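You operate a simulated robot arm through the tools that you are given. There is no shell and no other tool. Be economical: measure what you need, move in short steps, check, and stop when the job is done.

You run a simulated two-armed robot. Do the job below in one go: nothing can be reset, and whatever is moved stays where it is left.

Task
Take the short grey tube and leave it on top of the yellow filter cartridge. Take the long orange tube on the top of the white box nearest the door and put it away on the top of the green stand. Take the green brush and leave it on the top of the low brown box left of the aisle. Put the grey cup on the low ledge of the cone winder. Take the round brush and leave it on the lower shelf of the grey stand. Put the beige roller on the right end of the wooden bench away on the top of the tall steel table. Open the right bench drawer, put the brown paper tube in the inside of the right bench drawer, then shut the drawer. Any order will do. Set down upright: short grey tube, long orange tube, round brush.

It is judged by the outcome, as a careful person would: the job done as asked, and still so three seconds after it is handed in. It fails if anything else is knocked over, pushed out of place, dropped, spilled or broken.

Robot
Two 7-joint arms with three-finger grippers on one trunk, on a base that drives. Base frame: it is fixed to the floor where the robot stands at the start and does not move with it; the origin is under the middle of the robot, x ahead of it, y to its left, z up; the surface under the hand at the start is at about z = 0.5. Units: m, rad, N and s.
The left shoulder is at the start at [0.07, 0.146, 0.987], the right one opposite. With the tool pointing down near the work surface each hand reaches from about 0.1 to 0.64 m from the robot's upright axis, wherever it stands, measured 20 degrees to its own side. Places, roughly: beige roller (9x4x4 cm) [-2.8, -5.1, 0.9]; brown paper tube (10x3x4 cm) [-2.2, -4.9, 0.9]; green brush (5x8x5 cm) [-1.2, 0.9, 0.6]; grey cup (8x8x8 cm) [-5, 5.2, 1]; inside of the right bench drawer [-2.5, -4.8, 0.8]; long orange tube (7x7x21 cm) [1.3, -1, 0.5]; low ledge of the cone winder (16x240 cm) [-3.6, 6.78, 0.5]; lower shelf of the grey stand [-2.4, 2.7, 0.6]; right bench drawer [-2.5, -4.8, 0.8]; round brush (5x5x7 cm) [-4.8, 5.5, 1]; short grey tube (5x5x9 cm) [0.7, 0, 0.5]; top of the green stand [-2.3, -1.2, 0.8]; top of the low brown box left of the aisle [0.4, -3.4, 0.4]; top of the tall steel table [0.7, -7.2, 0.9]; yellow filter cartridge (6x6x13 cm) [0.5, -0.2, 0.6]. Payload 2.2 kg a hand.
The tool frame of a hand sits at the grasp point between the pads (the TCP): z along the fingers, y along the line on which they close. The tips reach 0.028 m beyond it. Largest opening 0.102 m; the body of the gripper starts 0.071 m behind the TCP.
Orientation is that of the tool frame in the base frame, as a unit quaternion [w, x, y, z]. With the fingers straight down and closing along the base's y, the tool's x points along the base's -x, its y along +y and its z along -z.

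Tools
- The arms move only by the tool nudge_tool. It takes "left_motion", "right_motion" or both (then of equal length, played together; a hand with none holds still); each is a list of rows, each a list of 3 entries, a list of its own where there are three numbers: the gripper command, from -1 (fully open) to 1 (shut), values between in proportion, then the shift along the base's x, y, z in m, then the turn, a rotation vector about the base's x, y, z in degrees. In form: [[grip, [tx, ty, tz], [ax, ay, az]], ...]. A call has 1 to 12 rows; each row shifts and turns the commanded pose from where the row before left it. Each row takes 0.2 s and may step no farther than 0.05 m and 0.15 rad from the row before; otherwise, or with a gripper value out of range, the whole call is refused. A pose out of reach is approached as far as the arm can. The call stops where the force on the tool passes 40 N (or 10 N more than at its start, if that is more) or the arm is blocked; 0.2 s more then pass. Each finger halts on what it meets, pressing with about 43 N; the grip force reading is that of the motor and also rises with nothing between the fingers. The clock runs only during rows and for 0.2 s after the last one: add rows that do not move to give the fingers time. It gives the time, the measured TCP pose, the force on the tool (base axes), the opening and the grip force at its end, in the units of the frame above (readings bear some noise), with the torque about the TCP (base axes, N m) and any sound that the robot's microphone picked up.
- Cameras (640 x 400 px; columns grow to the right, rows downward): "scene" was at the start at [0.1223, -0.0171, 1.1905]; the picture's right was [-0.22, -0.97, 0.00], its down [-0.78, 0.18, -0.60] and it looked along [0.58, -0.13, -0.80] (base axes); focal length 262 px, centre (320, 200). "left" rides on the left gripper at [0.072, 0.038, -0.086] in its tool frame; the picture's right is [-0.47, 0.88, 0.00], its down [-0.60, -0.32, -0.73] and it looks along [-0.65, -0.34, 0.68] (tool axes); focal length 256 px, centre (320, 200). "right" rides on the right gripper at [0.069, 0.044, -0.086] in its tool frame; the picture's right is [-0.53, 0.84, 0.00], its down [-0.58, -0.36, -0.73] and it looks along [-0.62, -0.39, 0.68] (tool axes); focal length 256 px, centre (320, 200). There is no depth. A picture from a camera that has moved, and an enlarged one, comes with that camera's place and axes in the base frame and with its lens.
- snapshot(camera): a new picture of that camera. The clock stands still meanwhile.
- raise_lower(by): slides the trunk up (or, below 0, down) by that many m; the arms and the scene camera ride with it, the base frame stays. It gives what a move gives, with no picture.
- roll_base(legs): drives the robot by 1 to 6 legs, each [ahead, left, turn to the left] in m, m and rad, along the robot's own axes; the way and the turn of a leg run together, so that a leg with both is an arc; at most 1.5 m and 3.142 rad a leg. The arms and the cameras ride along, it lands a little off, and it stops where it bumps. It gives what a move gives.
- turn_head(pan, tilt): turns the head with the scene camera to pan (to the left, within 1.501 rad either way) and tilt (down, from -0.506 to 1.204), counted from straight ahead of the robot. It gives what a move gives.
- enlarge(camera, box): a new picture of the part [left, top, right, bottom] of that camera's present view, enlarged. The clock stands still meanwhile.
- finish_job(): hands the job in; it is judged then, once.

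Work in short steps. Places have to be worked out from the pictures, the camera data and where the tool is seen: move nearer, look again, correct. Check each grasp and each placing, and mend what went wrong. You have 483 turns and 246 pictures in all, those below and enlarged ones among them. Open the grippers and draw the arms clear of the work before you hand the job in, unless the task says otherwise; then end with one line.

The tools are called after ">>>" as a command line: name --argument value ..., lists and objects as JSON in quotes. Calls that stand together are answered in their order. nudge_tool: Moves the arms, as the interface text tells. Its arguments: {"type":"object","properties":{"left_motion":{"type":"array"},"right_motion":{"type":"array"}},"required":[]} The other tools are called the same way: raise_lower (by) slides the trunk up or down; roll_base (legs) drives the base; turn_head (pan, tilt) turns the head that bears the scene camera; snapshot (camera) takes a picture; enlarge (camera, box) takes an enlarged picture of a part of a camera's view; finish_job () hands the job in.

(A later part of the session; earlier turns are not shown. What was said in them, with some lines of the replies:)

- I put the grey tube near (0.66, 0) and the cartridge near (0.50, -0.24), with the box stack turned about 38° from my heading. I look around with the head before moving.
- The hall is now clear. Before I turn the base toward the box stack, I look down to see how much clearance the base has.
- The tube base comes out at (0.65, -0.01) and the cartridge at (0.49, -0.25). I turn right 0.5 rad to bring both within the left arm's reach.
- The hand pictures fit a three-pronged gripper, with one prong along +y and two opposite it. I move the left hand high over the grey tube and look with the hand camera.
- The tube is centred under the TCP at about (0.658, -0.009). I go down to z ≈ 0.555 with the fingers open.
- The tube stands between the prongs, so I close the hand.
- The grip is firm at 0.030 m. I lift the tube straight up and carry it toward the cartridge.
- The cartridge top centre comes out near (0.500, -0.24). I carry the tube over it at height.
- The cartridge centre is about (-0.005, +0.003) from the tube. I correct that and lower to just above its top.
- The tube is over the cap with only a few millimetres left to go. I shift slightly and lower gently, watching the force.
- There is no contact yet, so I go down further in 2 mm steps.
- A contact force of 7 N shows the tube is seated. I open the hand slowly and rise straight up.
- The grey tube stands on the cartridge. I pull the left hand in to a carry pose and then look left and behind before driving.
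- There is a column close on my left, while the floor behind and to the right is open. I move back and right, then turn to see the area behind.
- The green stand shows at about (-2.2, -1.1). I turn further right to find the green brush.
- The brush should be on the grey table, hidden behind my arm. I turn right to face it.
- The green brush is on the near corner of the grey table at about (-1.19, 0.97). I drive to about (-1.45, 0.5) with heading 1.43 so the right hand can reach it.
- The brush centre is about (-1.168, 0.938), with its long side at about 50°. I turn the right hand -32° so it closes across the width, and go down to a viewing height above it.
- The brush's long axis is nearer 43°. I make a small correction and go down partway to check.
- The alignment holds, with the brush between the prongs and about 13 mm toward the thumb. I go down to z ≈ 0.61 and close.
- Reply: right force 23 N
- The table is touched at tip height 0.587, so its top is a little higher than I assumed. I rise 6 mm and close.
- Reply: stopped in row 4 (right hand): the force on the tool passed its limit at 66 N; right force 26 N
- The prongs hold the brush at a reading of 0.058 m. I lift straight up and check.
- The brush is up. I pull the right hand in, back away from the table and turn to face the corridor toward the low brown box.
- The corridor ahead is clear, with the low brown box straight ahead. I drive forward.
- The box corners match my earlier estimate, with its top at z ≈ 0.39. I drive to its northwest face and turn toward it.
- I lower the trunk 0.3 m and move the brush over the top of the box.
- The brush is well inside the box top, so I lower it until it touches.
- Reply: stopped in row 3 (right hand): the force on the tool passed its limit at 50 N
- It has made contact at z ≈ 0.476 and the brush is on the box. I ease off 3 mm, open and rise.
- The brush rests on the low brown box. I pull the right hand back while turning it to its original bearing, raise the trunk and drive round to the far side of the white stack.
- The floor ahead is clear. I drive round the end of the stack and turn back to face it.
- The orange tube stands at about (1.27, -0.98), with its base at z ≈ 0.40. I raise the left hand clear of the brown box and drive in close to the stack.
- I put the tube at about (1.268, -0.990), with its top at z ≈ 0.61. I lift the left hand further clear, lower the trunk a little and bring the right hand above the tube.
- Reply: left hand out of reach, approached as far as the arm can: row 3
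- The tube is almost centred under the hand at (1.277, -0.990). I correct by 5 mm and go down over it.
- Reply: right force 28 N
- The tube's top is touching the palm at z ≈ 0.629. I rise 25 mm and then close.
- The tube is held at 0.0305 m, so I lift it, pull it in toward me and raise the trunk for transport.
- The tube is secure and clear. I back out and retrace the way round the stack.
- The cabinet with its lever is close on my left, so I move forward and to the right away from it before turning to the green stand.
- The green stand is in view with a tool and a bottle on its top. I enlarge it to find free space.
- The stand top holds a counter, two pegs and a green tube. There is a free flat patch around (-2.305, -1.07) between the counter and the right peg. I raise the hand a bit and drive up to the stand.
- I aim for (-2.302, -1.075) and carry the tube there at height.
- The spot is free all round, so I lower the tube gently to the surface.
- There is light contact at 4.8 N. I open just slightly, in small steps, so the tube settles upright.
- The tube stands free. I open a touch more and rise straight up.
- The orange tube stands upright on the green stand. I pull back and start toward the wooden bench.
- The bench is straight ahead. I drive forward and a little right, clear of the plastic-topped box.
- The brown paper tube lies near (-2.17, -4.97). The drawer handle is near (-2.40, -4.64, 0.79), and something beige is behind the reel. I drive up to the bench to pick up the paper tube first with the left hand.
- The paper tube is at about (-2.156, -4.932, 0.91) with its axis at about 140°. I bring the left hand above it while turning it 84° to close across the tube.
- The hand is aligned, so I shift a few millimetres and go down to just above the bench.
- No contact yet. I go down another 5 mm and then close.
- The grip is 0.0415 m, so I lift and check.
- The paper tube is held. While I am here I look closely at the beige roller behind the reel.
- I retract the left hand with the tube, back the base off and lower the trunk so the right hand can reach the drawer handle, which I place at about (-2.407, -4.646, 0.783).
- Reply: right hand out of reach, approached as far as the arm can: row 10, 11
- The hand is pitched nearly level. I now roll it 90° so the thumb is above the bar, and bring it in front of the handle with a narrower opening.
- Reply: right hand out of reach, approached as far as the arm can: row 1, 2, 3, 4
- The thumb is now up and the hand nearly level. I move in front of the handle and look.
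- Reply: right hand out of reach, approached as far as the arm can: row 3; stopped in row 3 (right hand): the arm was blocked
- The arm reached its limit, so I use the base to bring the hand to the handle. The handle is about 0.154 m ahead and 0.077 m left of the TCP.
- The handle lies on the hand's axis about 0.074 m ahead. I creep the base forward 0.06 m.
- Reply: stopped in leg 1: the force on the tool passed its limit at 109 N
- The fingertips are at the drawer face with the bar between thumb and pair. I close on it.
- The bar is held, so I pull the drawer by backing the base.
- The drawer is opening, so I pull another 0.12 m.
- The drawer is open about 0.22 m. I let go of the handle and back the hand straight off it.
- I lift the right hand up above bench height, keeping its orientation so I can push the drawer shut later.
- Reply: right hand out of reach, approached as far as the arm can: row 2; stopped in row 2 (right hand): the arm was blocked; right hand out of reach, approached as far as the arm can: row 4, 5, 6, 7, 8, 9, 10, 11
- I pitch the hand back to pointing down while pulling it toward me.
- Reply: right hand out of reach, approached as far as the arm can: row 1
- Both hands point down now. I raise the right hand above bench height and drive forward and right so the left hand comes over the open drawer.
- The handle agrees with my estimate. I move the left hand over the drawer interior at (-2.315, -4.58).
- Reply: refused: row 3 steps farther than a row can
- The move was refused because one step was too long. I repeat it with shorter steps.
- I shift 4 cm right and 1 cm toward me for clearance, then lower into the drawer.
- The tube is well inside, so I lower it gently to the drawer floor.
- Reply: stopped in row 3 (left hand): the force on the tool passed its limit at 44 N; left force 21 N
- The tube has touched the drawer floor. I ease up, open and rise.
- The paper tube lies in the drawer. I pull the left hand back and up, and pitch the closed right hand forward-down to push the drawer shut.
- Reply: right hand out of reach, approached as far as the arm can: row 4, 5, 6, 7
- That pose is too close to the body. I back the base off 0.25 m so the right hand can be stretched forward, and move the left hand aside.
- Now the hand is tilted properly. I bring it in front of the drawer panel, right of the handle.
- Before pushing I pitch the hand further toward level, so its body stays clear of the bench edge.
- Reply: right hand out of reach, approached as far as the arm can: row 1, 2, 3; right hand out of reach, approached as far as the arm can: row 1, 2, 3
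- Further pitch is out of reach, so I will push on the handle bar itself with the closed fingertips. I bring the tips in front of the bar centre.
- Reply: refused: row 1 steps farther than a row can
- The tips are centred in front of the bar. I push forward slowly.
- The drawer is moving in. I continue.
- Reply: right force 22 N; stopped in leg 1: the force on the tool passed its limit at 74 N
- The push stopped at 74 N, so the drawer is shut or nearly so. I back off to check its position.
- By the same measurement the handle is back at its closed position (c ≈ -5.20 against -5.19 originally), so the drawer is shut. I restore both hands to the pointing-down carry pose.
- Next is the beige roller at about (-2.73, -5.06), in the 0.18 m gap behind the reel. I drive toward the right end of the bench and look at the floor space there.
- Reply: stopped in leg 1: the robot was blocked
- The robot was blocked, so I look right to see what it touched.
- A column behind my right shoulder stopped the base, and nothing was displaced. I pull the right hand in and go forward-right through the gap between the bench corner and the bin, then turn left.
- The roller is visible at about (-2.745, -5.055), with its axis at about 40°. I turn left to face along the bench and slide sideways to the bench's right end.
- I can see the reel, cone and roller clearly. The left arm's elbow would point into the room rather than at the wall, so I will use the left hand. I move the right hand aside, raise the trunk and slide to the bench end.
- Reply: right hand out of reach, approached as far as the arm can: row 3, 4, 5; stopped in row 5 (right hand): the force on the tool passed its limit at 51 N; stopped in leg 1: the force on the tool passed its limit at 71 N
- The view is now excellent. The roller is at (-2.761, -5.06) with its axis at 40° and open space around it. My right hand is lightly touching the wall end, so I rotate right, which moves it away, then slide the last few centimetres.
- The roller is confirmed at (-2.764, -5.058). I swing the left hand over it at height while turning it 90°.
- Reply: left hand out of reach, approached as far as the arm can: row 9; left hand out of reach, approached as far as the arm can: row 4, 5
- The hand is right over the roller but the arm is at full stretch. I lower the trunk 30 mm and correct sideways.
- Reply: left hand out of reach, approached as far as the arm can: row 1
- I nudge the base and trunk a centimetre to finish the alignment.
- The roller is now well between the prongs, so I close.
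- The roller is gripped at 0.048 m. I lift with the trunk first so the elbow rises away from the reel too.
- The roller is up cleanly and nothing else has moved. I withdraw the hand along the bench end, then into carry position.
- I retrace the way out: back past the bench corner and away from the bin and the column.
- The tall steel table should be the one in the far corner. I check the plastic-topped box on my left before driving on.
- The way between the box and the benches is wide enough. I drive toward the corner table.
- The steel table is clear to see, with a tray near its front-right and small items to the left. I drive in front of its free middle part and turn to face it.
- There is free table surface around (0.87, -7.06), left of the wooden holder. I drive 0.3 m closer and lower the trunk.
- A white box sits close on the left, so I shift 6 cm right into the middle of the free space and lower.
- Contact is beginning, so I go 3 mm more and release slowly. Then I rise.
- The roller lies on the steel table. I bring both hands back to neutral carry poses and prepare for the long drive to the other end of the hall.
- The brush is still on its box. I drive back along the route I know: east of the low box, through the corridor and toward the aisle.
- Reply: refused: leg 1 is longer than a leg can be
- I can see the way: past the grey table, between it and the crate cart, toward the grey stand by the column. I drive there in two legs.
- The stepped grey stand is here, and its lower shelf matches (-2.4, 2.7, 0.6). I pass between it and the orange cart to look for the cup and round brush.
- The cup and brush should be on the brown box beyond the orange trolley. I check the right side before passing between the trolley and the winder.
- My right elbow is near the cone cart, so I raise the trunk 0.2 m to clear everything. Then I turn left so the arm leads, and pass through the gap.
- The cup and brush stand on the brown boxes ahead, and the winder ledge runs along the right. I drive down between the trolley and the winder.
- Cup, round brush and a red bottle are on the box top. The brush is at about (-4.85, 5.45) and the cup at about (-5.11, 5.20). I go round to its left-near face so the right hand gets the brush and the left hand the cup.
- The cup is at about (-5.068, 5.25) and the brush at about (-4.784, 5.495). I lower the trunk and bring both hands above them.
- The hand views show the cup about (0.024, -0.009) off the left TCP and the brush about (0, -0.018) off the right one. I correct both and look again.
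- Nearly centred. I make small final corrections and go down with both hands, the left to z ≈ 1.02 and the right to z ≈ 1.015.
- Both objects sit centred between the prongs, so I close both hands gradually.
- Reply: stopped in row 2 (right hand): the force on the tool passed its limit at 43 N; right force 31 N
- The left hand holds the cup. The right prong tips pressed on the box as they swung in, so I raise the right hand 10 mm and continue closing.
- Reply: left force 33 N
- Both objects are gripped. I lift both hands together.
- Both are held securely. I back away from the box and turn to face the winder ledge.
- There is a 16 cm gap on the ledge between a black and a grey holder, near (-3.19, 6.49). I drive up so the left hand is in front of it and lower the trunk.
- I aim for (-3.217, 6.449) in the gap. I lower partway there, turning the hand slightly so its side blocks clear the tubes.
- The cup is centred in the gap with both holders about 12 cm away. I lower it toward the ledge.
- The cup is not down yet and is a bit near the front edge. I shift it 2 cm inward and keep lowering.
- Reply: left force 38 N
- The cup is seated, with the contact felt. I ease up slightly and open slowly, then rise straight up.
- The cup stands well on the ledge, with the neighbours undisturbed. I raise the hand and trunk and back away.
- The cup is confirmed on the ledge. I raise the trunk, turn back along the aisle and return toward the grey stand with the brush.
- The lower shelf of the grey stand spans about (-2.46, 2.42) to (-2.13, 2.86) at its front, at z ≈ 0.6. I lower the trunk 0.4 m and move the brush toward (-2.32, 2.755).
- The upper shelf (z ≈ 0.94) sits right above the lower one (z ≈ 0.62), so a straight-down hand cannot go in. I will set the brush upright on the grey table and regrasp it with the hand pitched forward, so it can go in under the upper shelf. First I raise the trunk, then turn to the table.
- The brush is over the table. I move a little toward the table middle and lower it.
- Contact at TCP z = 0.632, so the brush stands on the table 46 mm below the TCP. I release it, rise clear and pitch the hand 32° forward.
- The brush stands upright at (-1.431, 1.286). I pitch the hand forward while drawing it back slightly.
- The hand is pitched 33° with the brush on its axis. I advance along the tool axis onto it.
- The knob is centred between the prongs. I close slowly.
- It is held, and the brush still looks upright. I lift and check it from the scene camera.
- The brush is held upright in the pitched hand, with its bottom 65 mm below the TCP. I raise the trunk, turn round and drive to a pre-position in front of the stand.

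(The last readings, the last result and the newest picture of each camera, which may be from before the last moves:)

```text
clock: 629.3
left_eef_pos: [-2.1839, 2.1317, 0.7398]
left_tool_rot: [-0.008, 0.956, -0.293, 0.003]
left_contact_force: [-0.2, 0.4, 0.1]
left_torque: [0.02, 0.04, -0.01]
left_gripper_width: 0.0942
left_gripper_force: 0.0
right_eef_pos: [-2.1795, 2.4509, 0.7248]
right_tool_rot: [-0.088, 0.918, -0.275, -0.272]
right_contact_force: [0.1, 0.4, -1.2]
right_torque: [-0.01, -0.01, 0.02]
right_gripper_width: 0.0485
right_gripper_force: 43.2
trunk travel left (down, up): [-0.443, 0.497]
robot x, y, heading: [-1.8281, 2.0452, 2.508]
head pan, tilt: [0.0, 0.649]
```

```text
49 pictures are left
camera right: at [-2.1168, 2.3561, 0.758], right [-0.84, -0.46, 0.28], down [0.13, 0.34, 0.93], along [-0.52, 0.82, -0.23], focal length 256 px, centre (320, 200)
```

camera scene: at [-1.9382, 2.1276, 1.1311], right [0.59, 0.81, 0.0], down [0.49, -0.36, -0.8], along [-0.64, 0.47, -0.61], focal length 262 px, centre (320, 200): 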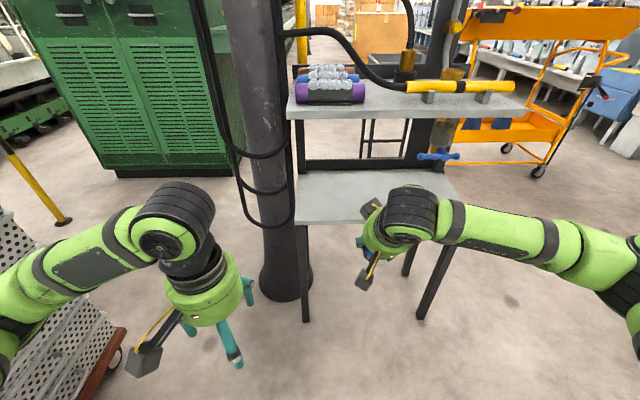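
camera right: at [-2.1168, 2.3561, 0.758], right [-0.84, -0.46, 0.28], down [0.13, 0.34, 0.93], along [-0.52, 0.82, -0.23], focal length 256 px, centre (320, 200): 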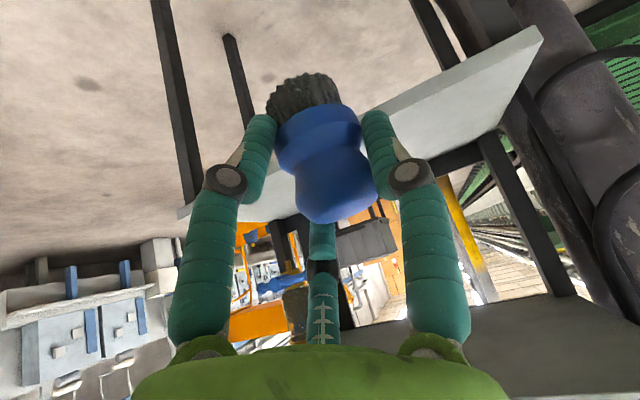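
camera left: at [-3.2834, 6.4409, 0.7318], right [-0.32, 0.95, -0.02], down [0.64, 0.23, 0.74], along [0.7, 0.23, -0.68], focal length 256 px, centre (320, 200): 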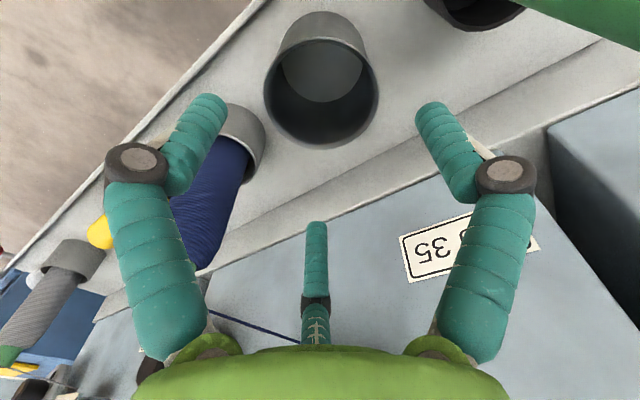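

The hand is aligned at q ≈ 0.65 and needs to move about 0.23 m forward. I lower 15 mm, advance 0.19 m and check clearances.

>>> raise_lower --by -0.015

>>> roll_base --legs '[[0.19, 0, 0]]'

>>> snapshot --camera "scene"

>>> snapshot --camera "right"

```text
clock: 629.9
left_eef_pos: [-2.1833, 2.1313, 0.7227]
left_tool_rot: [-0.009, 0.956, -0.293, 0.003]
left_contact_force: [1.1, -0.1, -0.7]
left_torque: [0.0, 0.01, -0.02]
left_gripper_width: 0.0943
left_gripper_force: 0.2
right_eef_pos: [-2.1793, 2.4508, 0.7091]
right_tool_rot: [-0.088, 0.918, -0.276, -0.271]
right_contact_force: [-0.2, -0.8, -0.5]
right_torque: [0.02, 0.02, 0.02]
right_gripper_width: 0.0486
right_gripper_force: 43.2
trunk travel left (down, up): [-0.428, 0.512]
robot x, y, heading: [-1.8279, 2.0497, 2.51]
head pan, tilt: [0.0, 0.649]
```

```text
clock: 631.4
left_eef_pos: [-2.3334, 2.2447, 0.7228]
left_tool_rot: [-0.007, 0.955, -0.297, 0.003]
left_contact_force: [-0.1, -0.4, 0.4]
left_torque: [-0.01, 0.01, -0.03]
left_gripper_width: 0.0944
left_gripper_force: 0.2
right_eef_pos: [-2.3263, 2.5648, 0.7082]
right_tool_rot: [-0.089, 0.917, -0.279, -0.271]
right_contact_force: [0.2, 0.3, -0.4]
right_torque: [0.01, -0.01, 0.02]
right_gripper_width: 0.0485
right_gripper_force: 42.9
trunk travel left (down, up): [-0.428, 0.512]
robot x, y, heading: [-1.9768, 2.1593, 2.503]
head pan, tilt: [0.0, 0.649]
```

```text
48 pictures are left
camera scene: at [-2.0873, 2.239, 1.1161], right [0.6, 0.8, 0.0], down [0.49, -0.36, -0.8], along [-0.64, 0.48, -0.61], focal length 262 px, centre (320, 200)
```

scene: 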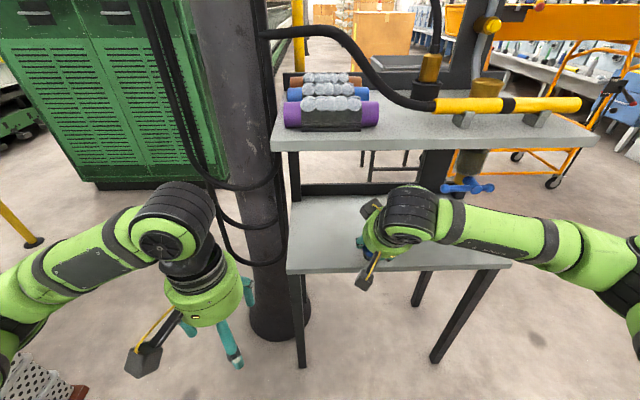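

```text
47 pictures are left
camera right: at [-2.2642, 2.4684, 0.7428], right [-0.85, -0.45, 0.28], down [0.13, 0.34, 0.93], along [-0.52, 0.82, -0.23], focal length 256 px, centre (320, 200)
```

right: 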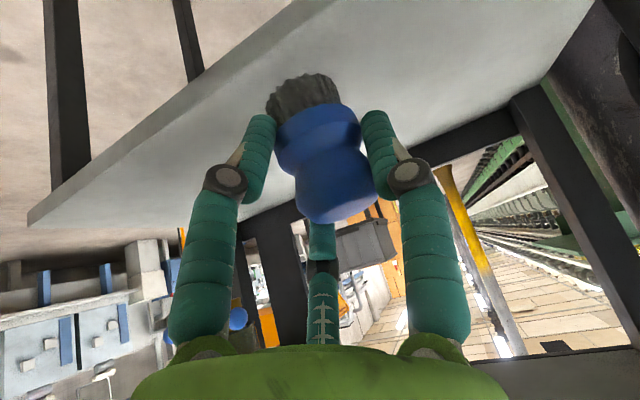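

The view confirms the brush is 2 cm inside the shelf edge with the wrist clear of the upper shelf. I advance another 3 cm.

>>> roll_base --legs '[[0.03, 0, 0]]'

>>> snapshot --camera "right"

>>> enlarge --camera "scene" --box '[270, 100, 520, 290]'

```text
clock: 632.2
left_eef_pos: [-2.3571, 2.262, 0.723]
left_tool_rot: [-0.008, 0.955, -0.295, 0.003]
left_contact_force: [-0.8, 0.3, 0.2]
left_torque: [-0.04, -0.07, 0.05]
left_gripper_width: 0.0943
left_gripper_force: 0.0
right_eef_pos: [-2.3494, 2.5814, 0.7091]
right_tool_rot: [-0.088, 0.917, -0.278, -0.271]
right_contact_force: [-0.4, 0.5, -0.4]
right_torque: [-0.01, 0.0, -0.01]
right_gripper_width: 0.0481
right_gripper_force: 43.0
trunk travel left (down, up): [-0.428, 0.512]
robot x, y, heading: [-2.0031, 2.1726, 2.504]
head pan, tilt: [0.0, 0.649]
```

```text
46 pictures are left
camera right: at [-2.2882, 2.4858, 0.7426], right [-0.85, -0.45, 0.28], down [0.13, 0.34, 0.93], along [-0.52, 0.82, -0.23], focal length 256 px, centre (320, 200)
```

right: 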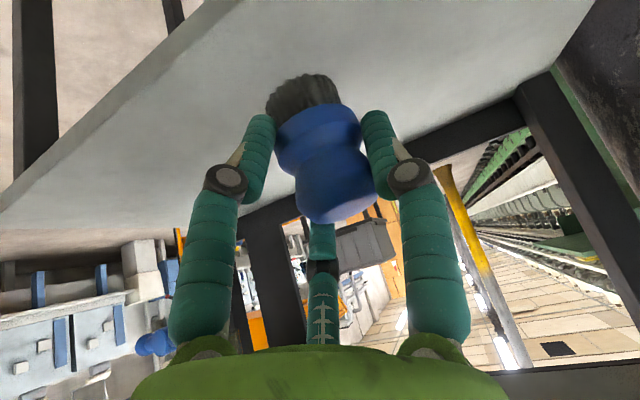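

```text
2.11 times, centred on (395, 195) of scene
camera zoom: at [-2.1112, 2.2567, 1.116], right [0.6, 0.8, 0.0], down [0.49, -0.36, -0.8], along [-0.64, 0.47, -0.61], focal length 552 px, centre (162, 210)
```

zoom: 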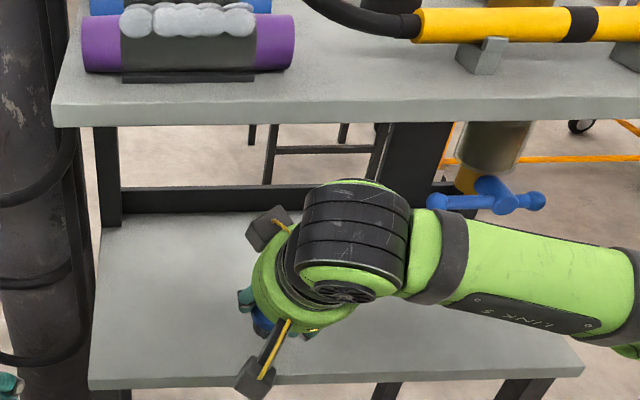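

The brush is well over the shelf with everything clear. I lower it gently.

>>> nudge_tool --right_motion '[[1, [0, 0, -0.008], [0, 0, 0]], [1, [0, 0, -0.005], [0, 0, 0]], [1, [0, 0, 0], [0, 0, 0]]]'

>>> nudge_tool --right_motion '[[1, [0, 0, -0.004], [0, 0, 0]], [1, [0, 0, -0.003], [0, 0, 0]], [1, [0, 0, 0], [0, 0, 0]]]'

```text
clock: 633.0
left_eef_pos: [-2.3568, 2.2618, 0.7235]
left_tool_rot: [-0.008, 0.955, -0.295, 0.003]
left_contact_force: [-0.2, 0.8, -0.9]
left_torque: [-0.01, 0.01, -0.01]
left_gripper_width: 0.0943
left_gripper_force: 0.1
right_eef_pos: [-2.3506, 2.5802, 0.6958]
right_tool_rot: [-0.088, 0.917, -0.278, -0.27]
right_contact_force: [-0.1, -0.6, -0.4]
right_torque: [-0.01, -0.03, 0.0]
right_gripper_width: 0.0483
right_gripper_force: 42.5
trunk travel left (down, up): [-0.428, 0.512]
robot x, y, heading: [-1.9984, 2.171, 2.502]
head pan, tilt: [0.0, 0.649]
```

```text
clock: 633.9
left_eef_pos: [-2.3565, 2.2614, 0.7244]
left_tool_rot: [-0.008, 0.955, -0.296, 0.004]
left_contact_force: [0.4, 0.4, 0.7]
left_torque: [0.0, 0.01, 0.03]
left_gripper_width: 0.0944
left_gripper_force: 0.1
right_eef_pos: [-2.3492, 2.5808, 0.6892]
right_tool_rot: [-0.088, 0.917, -0.278, -0.271]
right_contact_force: [0.9, -0.2, -0.5]
right_torque: [0.03, -0.01, -0.03]
right_gripper_width: 0.0479
right_gripper_force: 42.8
trunk travel left (down, up): [-0.428, 0.512]
robot x, y, heading: [-2.0018, 2.1696, 2.502]
head pan, tilt: [0.0, 0.649]
```

>>> nudge_tool --right_motion '[[1, [0, 0, -0.004], [0, 0, 0]], [1, [0, 0, -0.003], [0, 0, 0]], [1, [0, 0, 0], [0, 0, 0]]]'

>>> nudge_tool --right_motion '[[1, [0, 0, -0.003], [0, 0, 0]], [1, [0, 0, -0.003], [0, 0, 0]], [1, [0, 0, 0], [0, 0, 0]]]'

>>> snapshot --camera "right"

```text
clock: 634.6
left_eef_pos: [-2.3559, 2.2624, 0.7238]
left_tool_rot: [-0.008, 0.955, -0.296, 0.003]
left_contact_force: [-0.2, 0.8, 0.5]
left_torque: [-0.01, 0.04, -0.02]
left_gripper_width: 0.0945
left_gripper_force: 0.1
right_eef_pos: [-2.3494, 2.5807, 0.6811]
right_tool_rot: [-0.089, 0.917, -0.278, -0.271]
right_contact_force: [-1.3, 0.2, -0.7]
right_torque: [0.03, 0.06, -0.02]
right_gripper_width: 0.0479
right_gripper_force: 43.6
trunk travel left (down, up): [-0.428, 0.512]
robot x, y, heading: [-1.999, 2.1762, 2.504]
head pan, tilt: [0.0, 0.649]
```

```text
clock: 635.5
left_eef_pos: [-2.3557, 2.2613, 0.7241]
left_tool_rot: [-0.009, 0.955, -0.296, 0.004]
left_contact_force: [-0.5, -0.3, -0.1]
left_torque: [0.02, 0.0, 0.0]
left_gripper_width: 0.0943
left_gripper_force: 0.1
right_eef_pos: [-2.3488, 2.582, 0.6749]
right_tool_rot: [-0.089, 0.917, -0.278, -0.271]
right_contact_force: [-0.4, -0.5, 0.2]
right_torque: [-0.03, -0.03, 0.04]
right_gripper_width: 0.0481
right_gripper_force: 43.1
trunk travel left (down, up): [-0.428, 0.512]
robot x, y, heading: [-1.9973, 2.1729, 2.504]
head pan, tilt: [0.0, 0.649]
```

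```text
44 pictures are left
camera right: at [-2.2871, 2.4861, 0.7094], right [-0.85, -0.45, 0.28], down [0.13, 0.34, 0.93], along [-0.52, 0.82, -0.23], focal length 256 px, centre (320, 200)
```

right: 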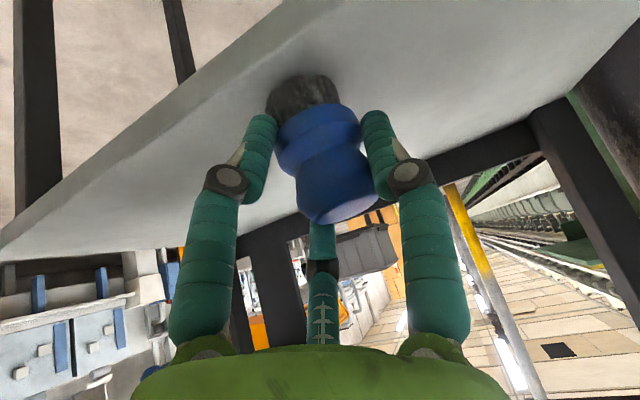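

>>> nudge_tool --right_motion '[[1, [0, 0, -0.003], [0, 0, 0]], [1, [0, 0, -0.002], [0, 0, 0]], [1, [0, 0, 0], [0, 0, 0]]]'

>>> nudge_tool --right_motion '[[1, [0, 0, -0.003], [0, 0, 0]], [1, [0, 0, -0.002], [0, 0, 0]], [1, [0, 0, 0], [0, 0, 0]]]'

```text
clock: 636.2
left_eef_pos: [-2.3559, 2.2614, 0.7236]
left_tool_rot: [-0.01, 0.955, -0.295, 0.003]
left_contact_force: [0.1, -0.5, -0.7]
left_torque: [-0.01, 0.0, 0.01]
left_gripper_width: 0.0943
left_gripper_force: 0.0
right_eef_pos: [-2.3495, 2.581, 0.673]
right_tool_rot: [-0.089, 0.917, -0.278, -0.273]
right_contact_force: [0.6, 1.1, 7.2]
right_torque: [-0.11, 0.04, 0.04]
right_gripper_width: 0.0478
right_gripper_force: 43.1
trunk travel left (down, up): [-0.428, 0.512]
robot x, y, heading: [-1.9995, 2.1785, 2.508]
head pan, tilt: [0.0, 0.649]
```

```text
clock: 637.0
left_eef_pos: [-2.3551, 2.2599, 0.7254]
left_tool_rot: [-0.009, 0.956, -0.295, 0.001]
left_contact_force: [0.2, 0.4, 0.2]
left_torque: [0.0, -0.01, -0.02]
left_gripper_width: 0.0942
left_gripper_force: 0.0
right_eef_pos: [-2.3492, 2.58, 0.6724]
right_tool_rot: [-0.09, 0.915, -0.279, -0.277]
right_contact_force: [2.7, 1.9, 29.5]
right_torque: [-0.26, 0.31, 0.03]
right_gripper_width: 0.0479
right_gripper_force: 42.4
trunk travel left (down, up): [-0.428, 0.512]
robot x, y, heading: [-1.9998, 2.1731, 2.499]
head pan, tilt: [0.0, 0.649]
```

The brush stands on the shelf. I ease up 3 mm, open gradually, and draw back along the tool axis.

>>> nudge_tool --right_motion '[[1, [0, 0, 0.003], [0, 0, 0]], [1, [0, 0, 0.001], [0, 0, 0]], [0.0, [0, 0, 0], [0, 0, 0]], [-0.15, [0, 0, 0], [0, 0, 0]], [-0.3, [0, 0, 0], [0, 0, 0]], [-0.5, [0, 0, 0], [0, 0, 0]], [-0.8, [0, 0, 0], [0, 0, 0]], [-1, [0, 0, 0], [0, 0, 0]], [-1, [0, 0, 0], [0, 0, 0]]]'

>>> snapshot --camera "right"

```text
clock: 639.0
left_eef_pos: [-2.3559, 2.2611, 0.7229]
left_tool_rot: [-0.007, 0.955, -0.296, 0.004]
left_contact_force: [-0.3, 0.4, 0.0]
left_torque: [0.01, 0.01, 0.0]
left_gripper_width: 0.0943
left_gripper_force: 0.0
right_eef_pos: [-2.3502, 2.5813, 0.6698]
right_tool_rot: [-0.089, 0.917, -0.278, -0.271]
right_contact_force: [-0.2, 0.4, 0.4]
right_torque: [0.03, 0.0, 0.02]
right_gripper_width: 0.1021
right_gripper_force: 0.0
trunk travel left (down, up): [-0.428, 0.512]
robot x, y, heading: [-2.0005, 2.1795, 2.505]
head pan, tilt: [0.0, 0.649]
```

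```text
43 pictures are left
camera right: at [-2.2875, 2.4861, 0.7035], right [-0.85, -0.45, 0.28], down [0.13, 0.34, 0.93], along [-0.52, 0.82, -0.23], focal length 256 px, centre (320, 200)
```

right: 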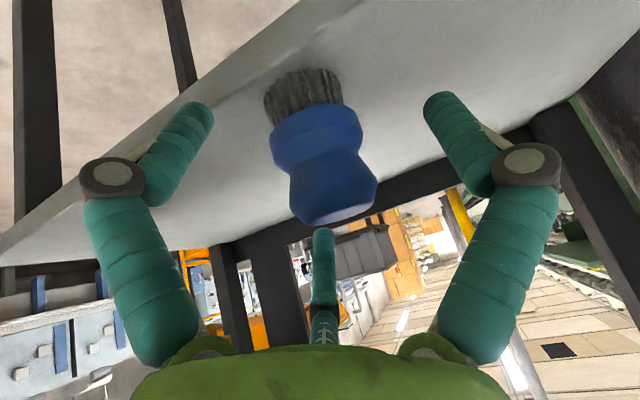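

The brush stands free. I withdraw along the tool axis in small steps.

>>> nudge_tool --right_motion '[[-1, [0.011, -0.008, 0.021], [0, 0, 0]], [-1, [0.011, -0.008, 0.021], [0, 0, 0]], [-1, [0.014, -0.01, 0.021], [0, 0, 0]], [-1, [0, 0, 0], [0, 0, 0]]]'

>>> snapshot --camera "right"

```text
clock: 640.0
left_eef_pos: [-2.3563, 2.2617, 0.724]
left_tool_rot: [-0.008, 0.955, -0.297, 0.003]
left_contact_force: [-0.7, -0.3, -0.2]
left_torque: [0.03, -0.01, 0.03]
left_gripper_width: 0.0941
left_gripper_force: 0.0
right_eef_pos: [-2.3136, 2.5582, 0.7326]
right_tool_rot: [-0.089, 0.917, -0.278, -0.271]
right_contact_force: [-0.7, 0.5, -0.5]
right_torque: [-0.01, -0.02, -0.02]
right_gripper_width: 0.1021
right_gripper_force: 0.1
trunk travel left (down, up): [-0.428, 0.512]
robot x, y, heading: [-2.0017, 2.1777, 2.501]
head pan, tilt: [0.0, 0.649]
```

```text
42 pictures are left
camera right: at [-2.2513, 2.462, 0.7669], right [-0.85, -0.45, 0.28], down [0.13, 0.34, 0.93], along [-0.52, 0.82, -0.23], focal length 256 px, centre (320, 200)
```

right: 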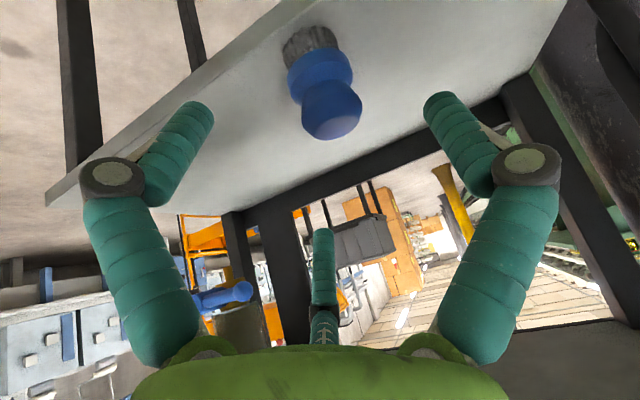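

The brush is upright and free of the prongs. I back the base away, then look at the shelf.

>>> nudge_tool --right_motion '[[-1, [0.008, -0.006, 0.012], [0, 0, 0]]]'

>>> roll_base --legs '[[-0.3, 0, 0]]'

>>> turn_head --pan 0.0 --tilt 0.5

>>> snapshot --camera "scene"

```text
clock: 640.5
left_eef_pos: [-2.3559, 2.2617, 0.7227]
left_tool_rot: [-0.009, 0.955, -0.297, 0.002]
left_contact_force: [-0.2, -0.1, -0.9]
left_torque: [0.02, 0.03, 0.02]
left_gripper_width: 0.0941
left_gripper_force: 0.0
right_eef_pos: [-2.3053, 2.5516, 0.7449]
right_tool_rot: [-0.088, 0.917, -0.278, -0.272]
right_contact_force: [0.0, -0.2, 0.2]
right_torque: [0.03, -0.01, 0.01]
right_gripper_width: 0.1022
right_gripper_force: 0.0
trunk travel left (down, up): [-0.428, 0.512]
robot x, y, heading: [-2.0015, 2.1721, 2.504]
head pan, tilt: [0.0, 0.649]
```

```text
clock: 642.5
left_eef_pos: [-2.1136, 2.0779, 0.7239]
left_tool_rot: [-0.009, 0.956, -0.292, 0.002]
left_contact_force: [0.2, -0.6, -0.1]
left_torque: [0.02, -0.02, 0.0]
left_gripper_width: 0.0944
left_gripper_force: 0.2
right_eef_pos: [-2.0647, 2.369, 0.7454]
right_tool_rot: [-0.087, 0.918, -0.273, -0.272]
right_contact_force: [0.4, -1.0, 0.2]
right_torque: [0.04, -0.01, -0.02]
right_gripper_width: 0.102
right_gripper_force: 0.1
trunk travel left (down, up): [-0.428, 0.512]
robot x, y, heading: [-1.7591, 1.9934, 2.515]
head pan, tilt: [0.0, 0.649]
```

```text
clock: 643.2
left_eef_pos: [-2.1127, 2.0777, 0.725]
left_tool_rot: [-0.008, 0.957, -0.291, 0.004]
left_contact_force: [-0.7, 0.4, -0.3]
left_torque: [0.03, 0.03, -0.02]
left_gripper_width: 0.0943
left_gripper_force: 0.0
right_eef_pos: [-2.0649, 2.3693, 0.7452]
right_tool_rot: [-0.087, 0.918, -0.274, -0.272]
right_contact_force: [-0.4, 0.3, 0.3]
right_torque: [0.0, -0.01, 0.01]
right_gripper_width: 0.1017
right_gripper_force: 0.1
trunk travel left (down, up): [-0.428, 0.512]
robot x, y, heading: [-1.7562, 1.9981, 2.51]
head pan, tilt: [0.0, 0.499]
```

```text
41 pictures are left
camera scene: at [-1.8708, 2.078, 1.1295], right [0.59, 0.81, 0.0], down [0.39, -0.28, -0.88], along [-0.71, 0.52, -0.48], focal length 262 px, centre (320, 200)
```

scene: 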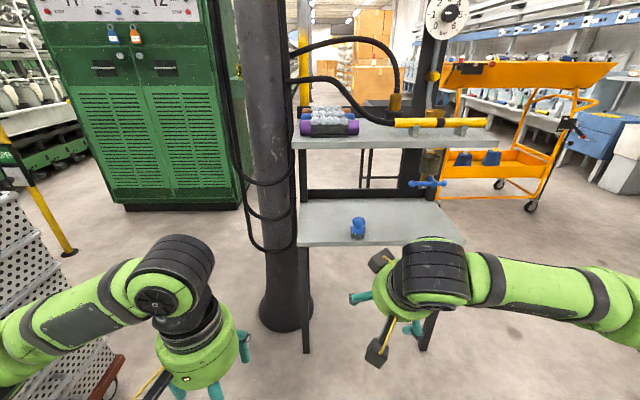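

>>> enlarge --camera "scene" --box '[290, 180, 440, 260]'

```text
4.27 times, centred on (365, 220) of scene
camera zoom: at [-1.8708, 2.078, 1.1295], right [0.59, 0.81, 0.0], down [0.39, -0.28, -0.88], along [-0.71, 0.52, -0.48], focal length 1118 px, centre (128, 115)
```

zoom: 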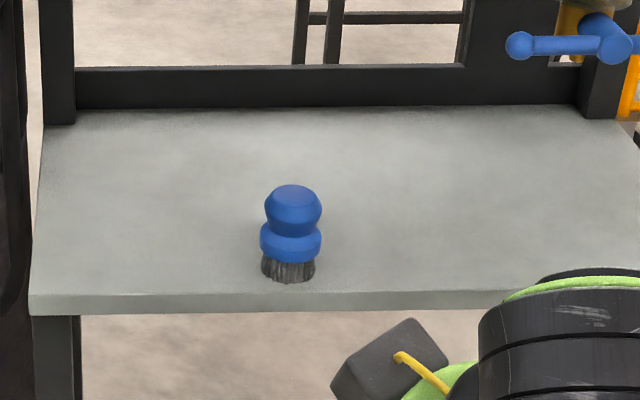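

The round brush stands upright on the lower shelf, both grippers are open, and the arms are clear of everything. All seven items are placed, so I hand the job in.

>>> finish_job

```text
The job is handed in.
```

I placed all seven items where you asked and handed the job in. The short grey tube, long orange tube and round brush are standing upright. The right bench drawer is shut by my measurement of its handle, with the brown paper tube inside.
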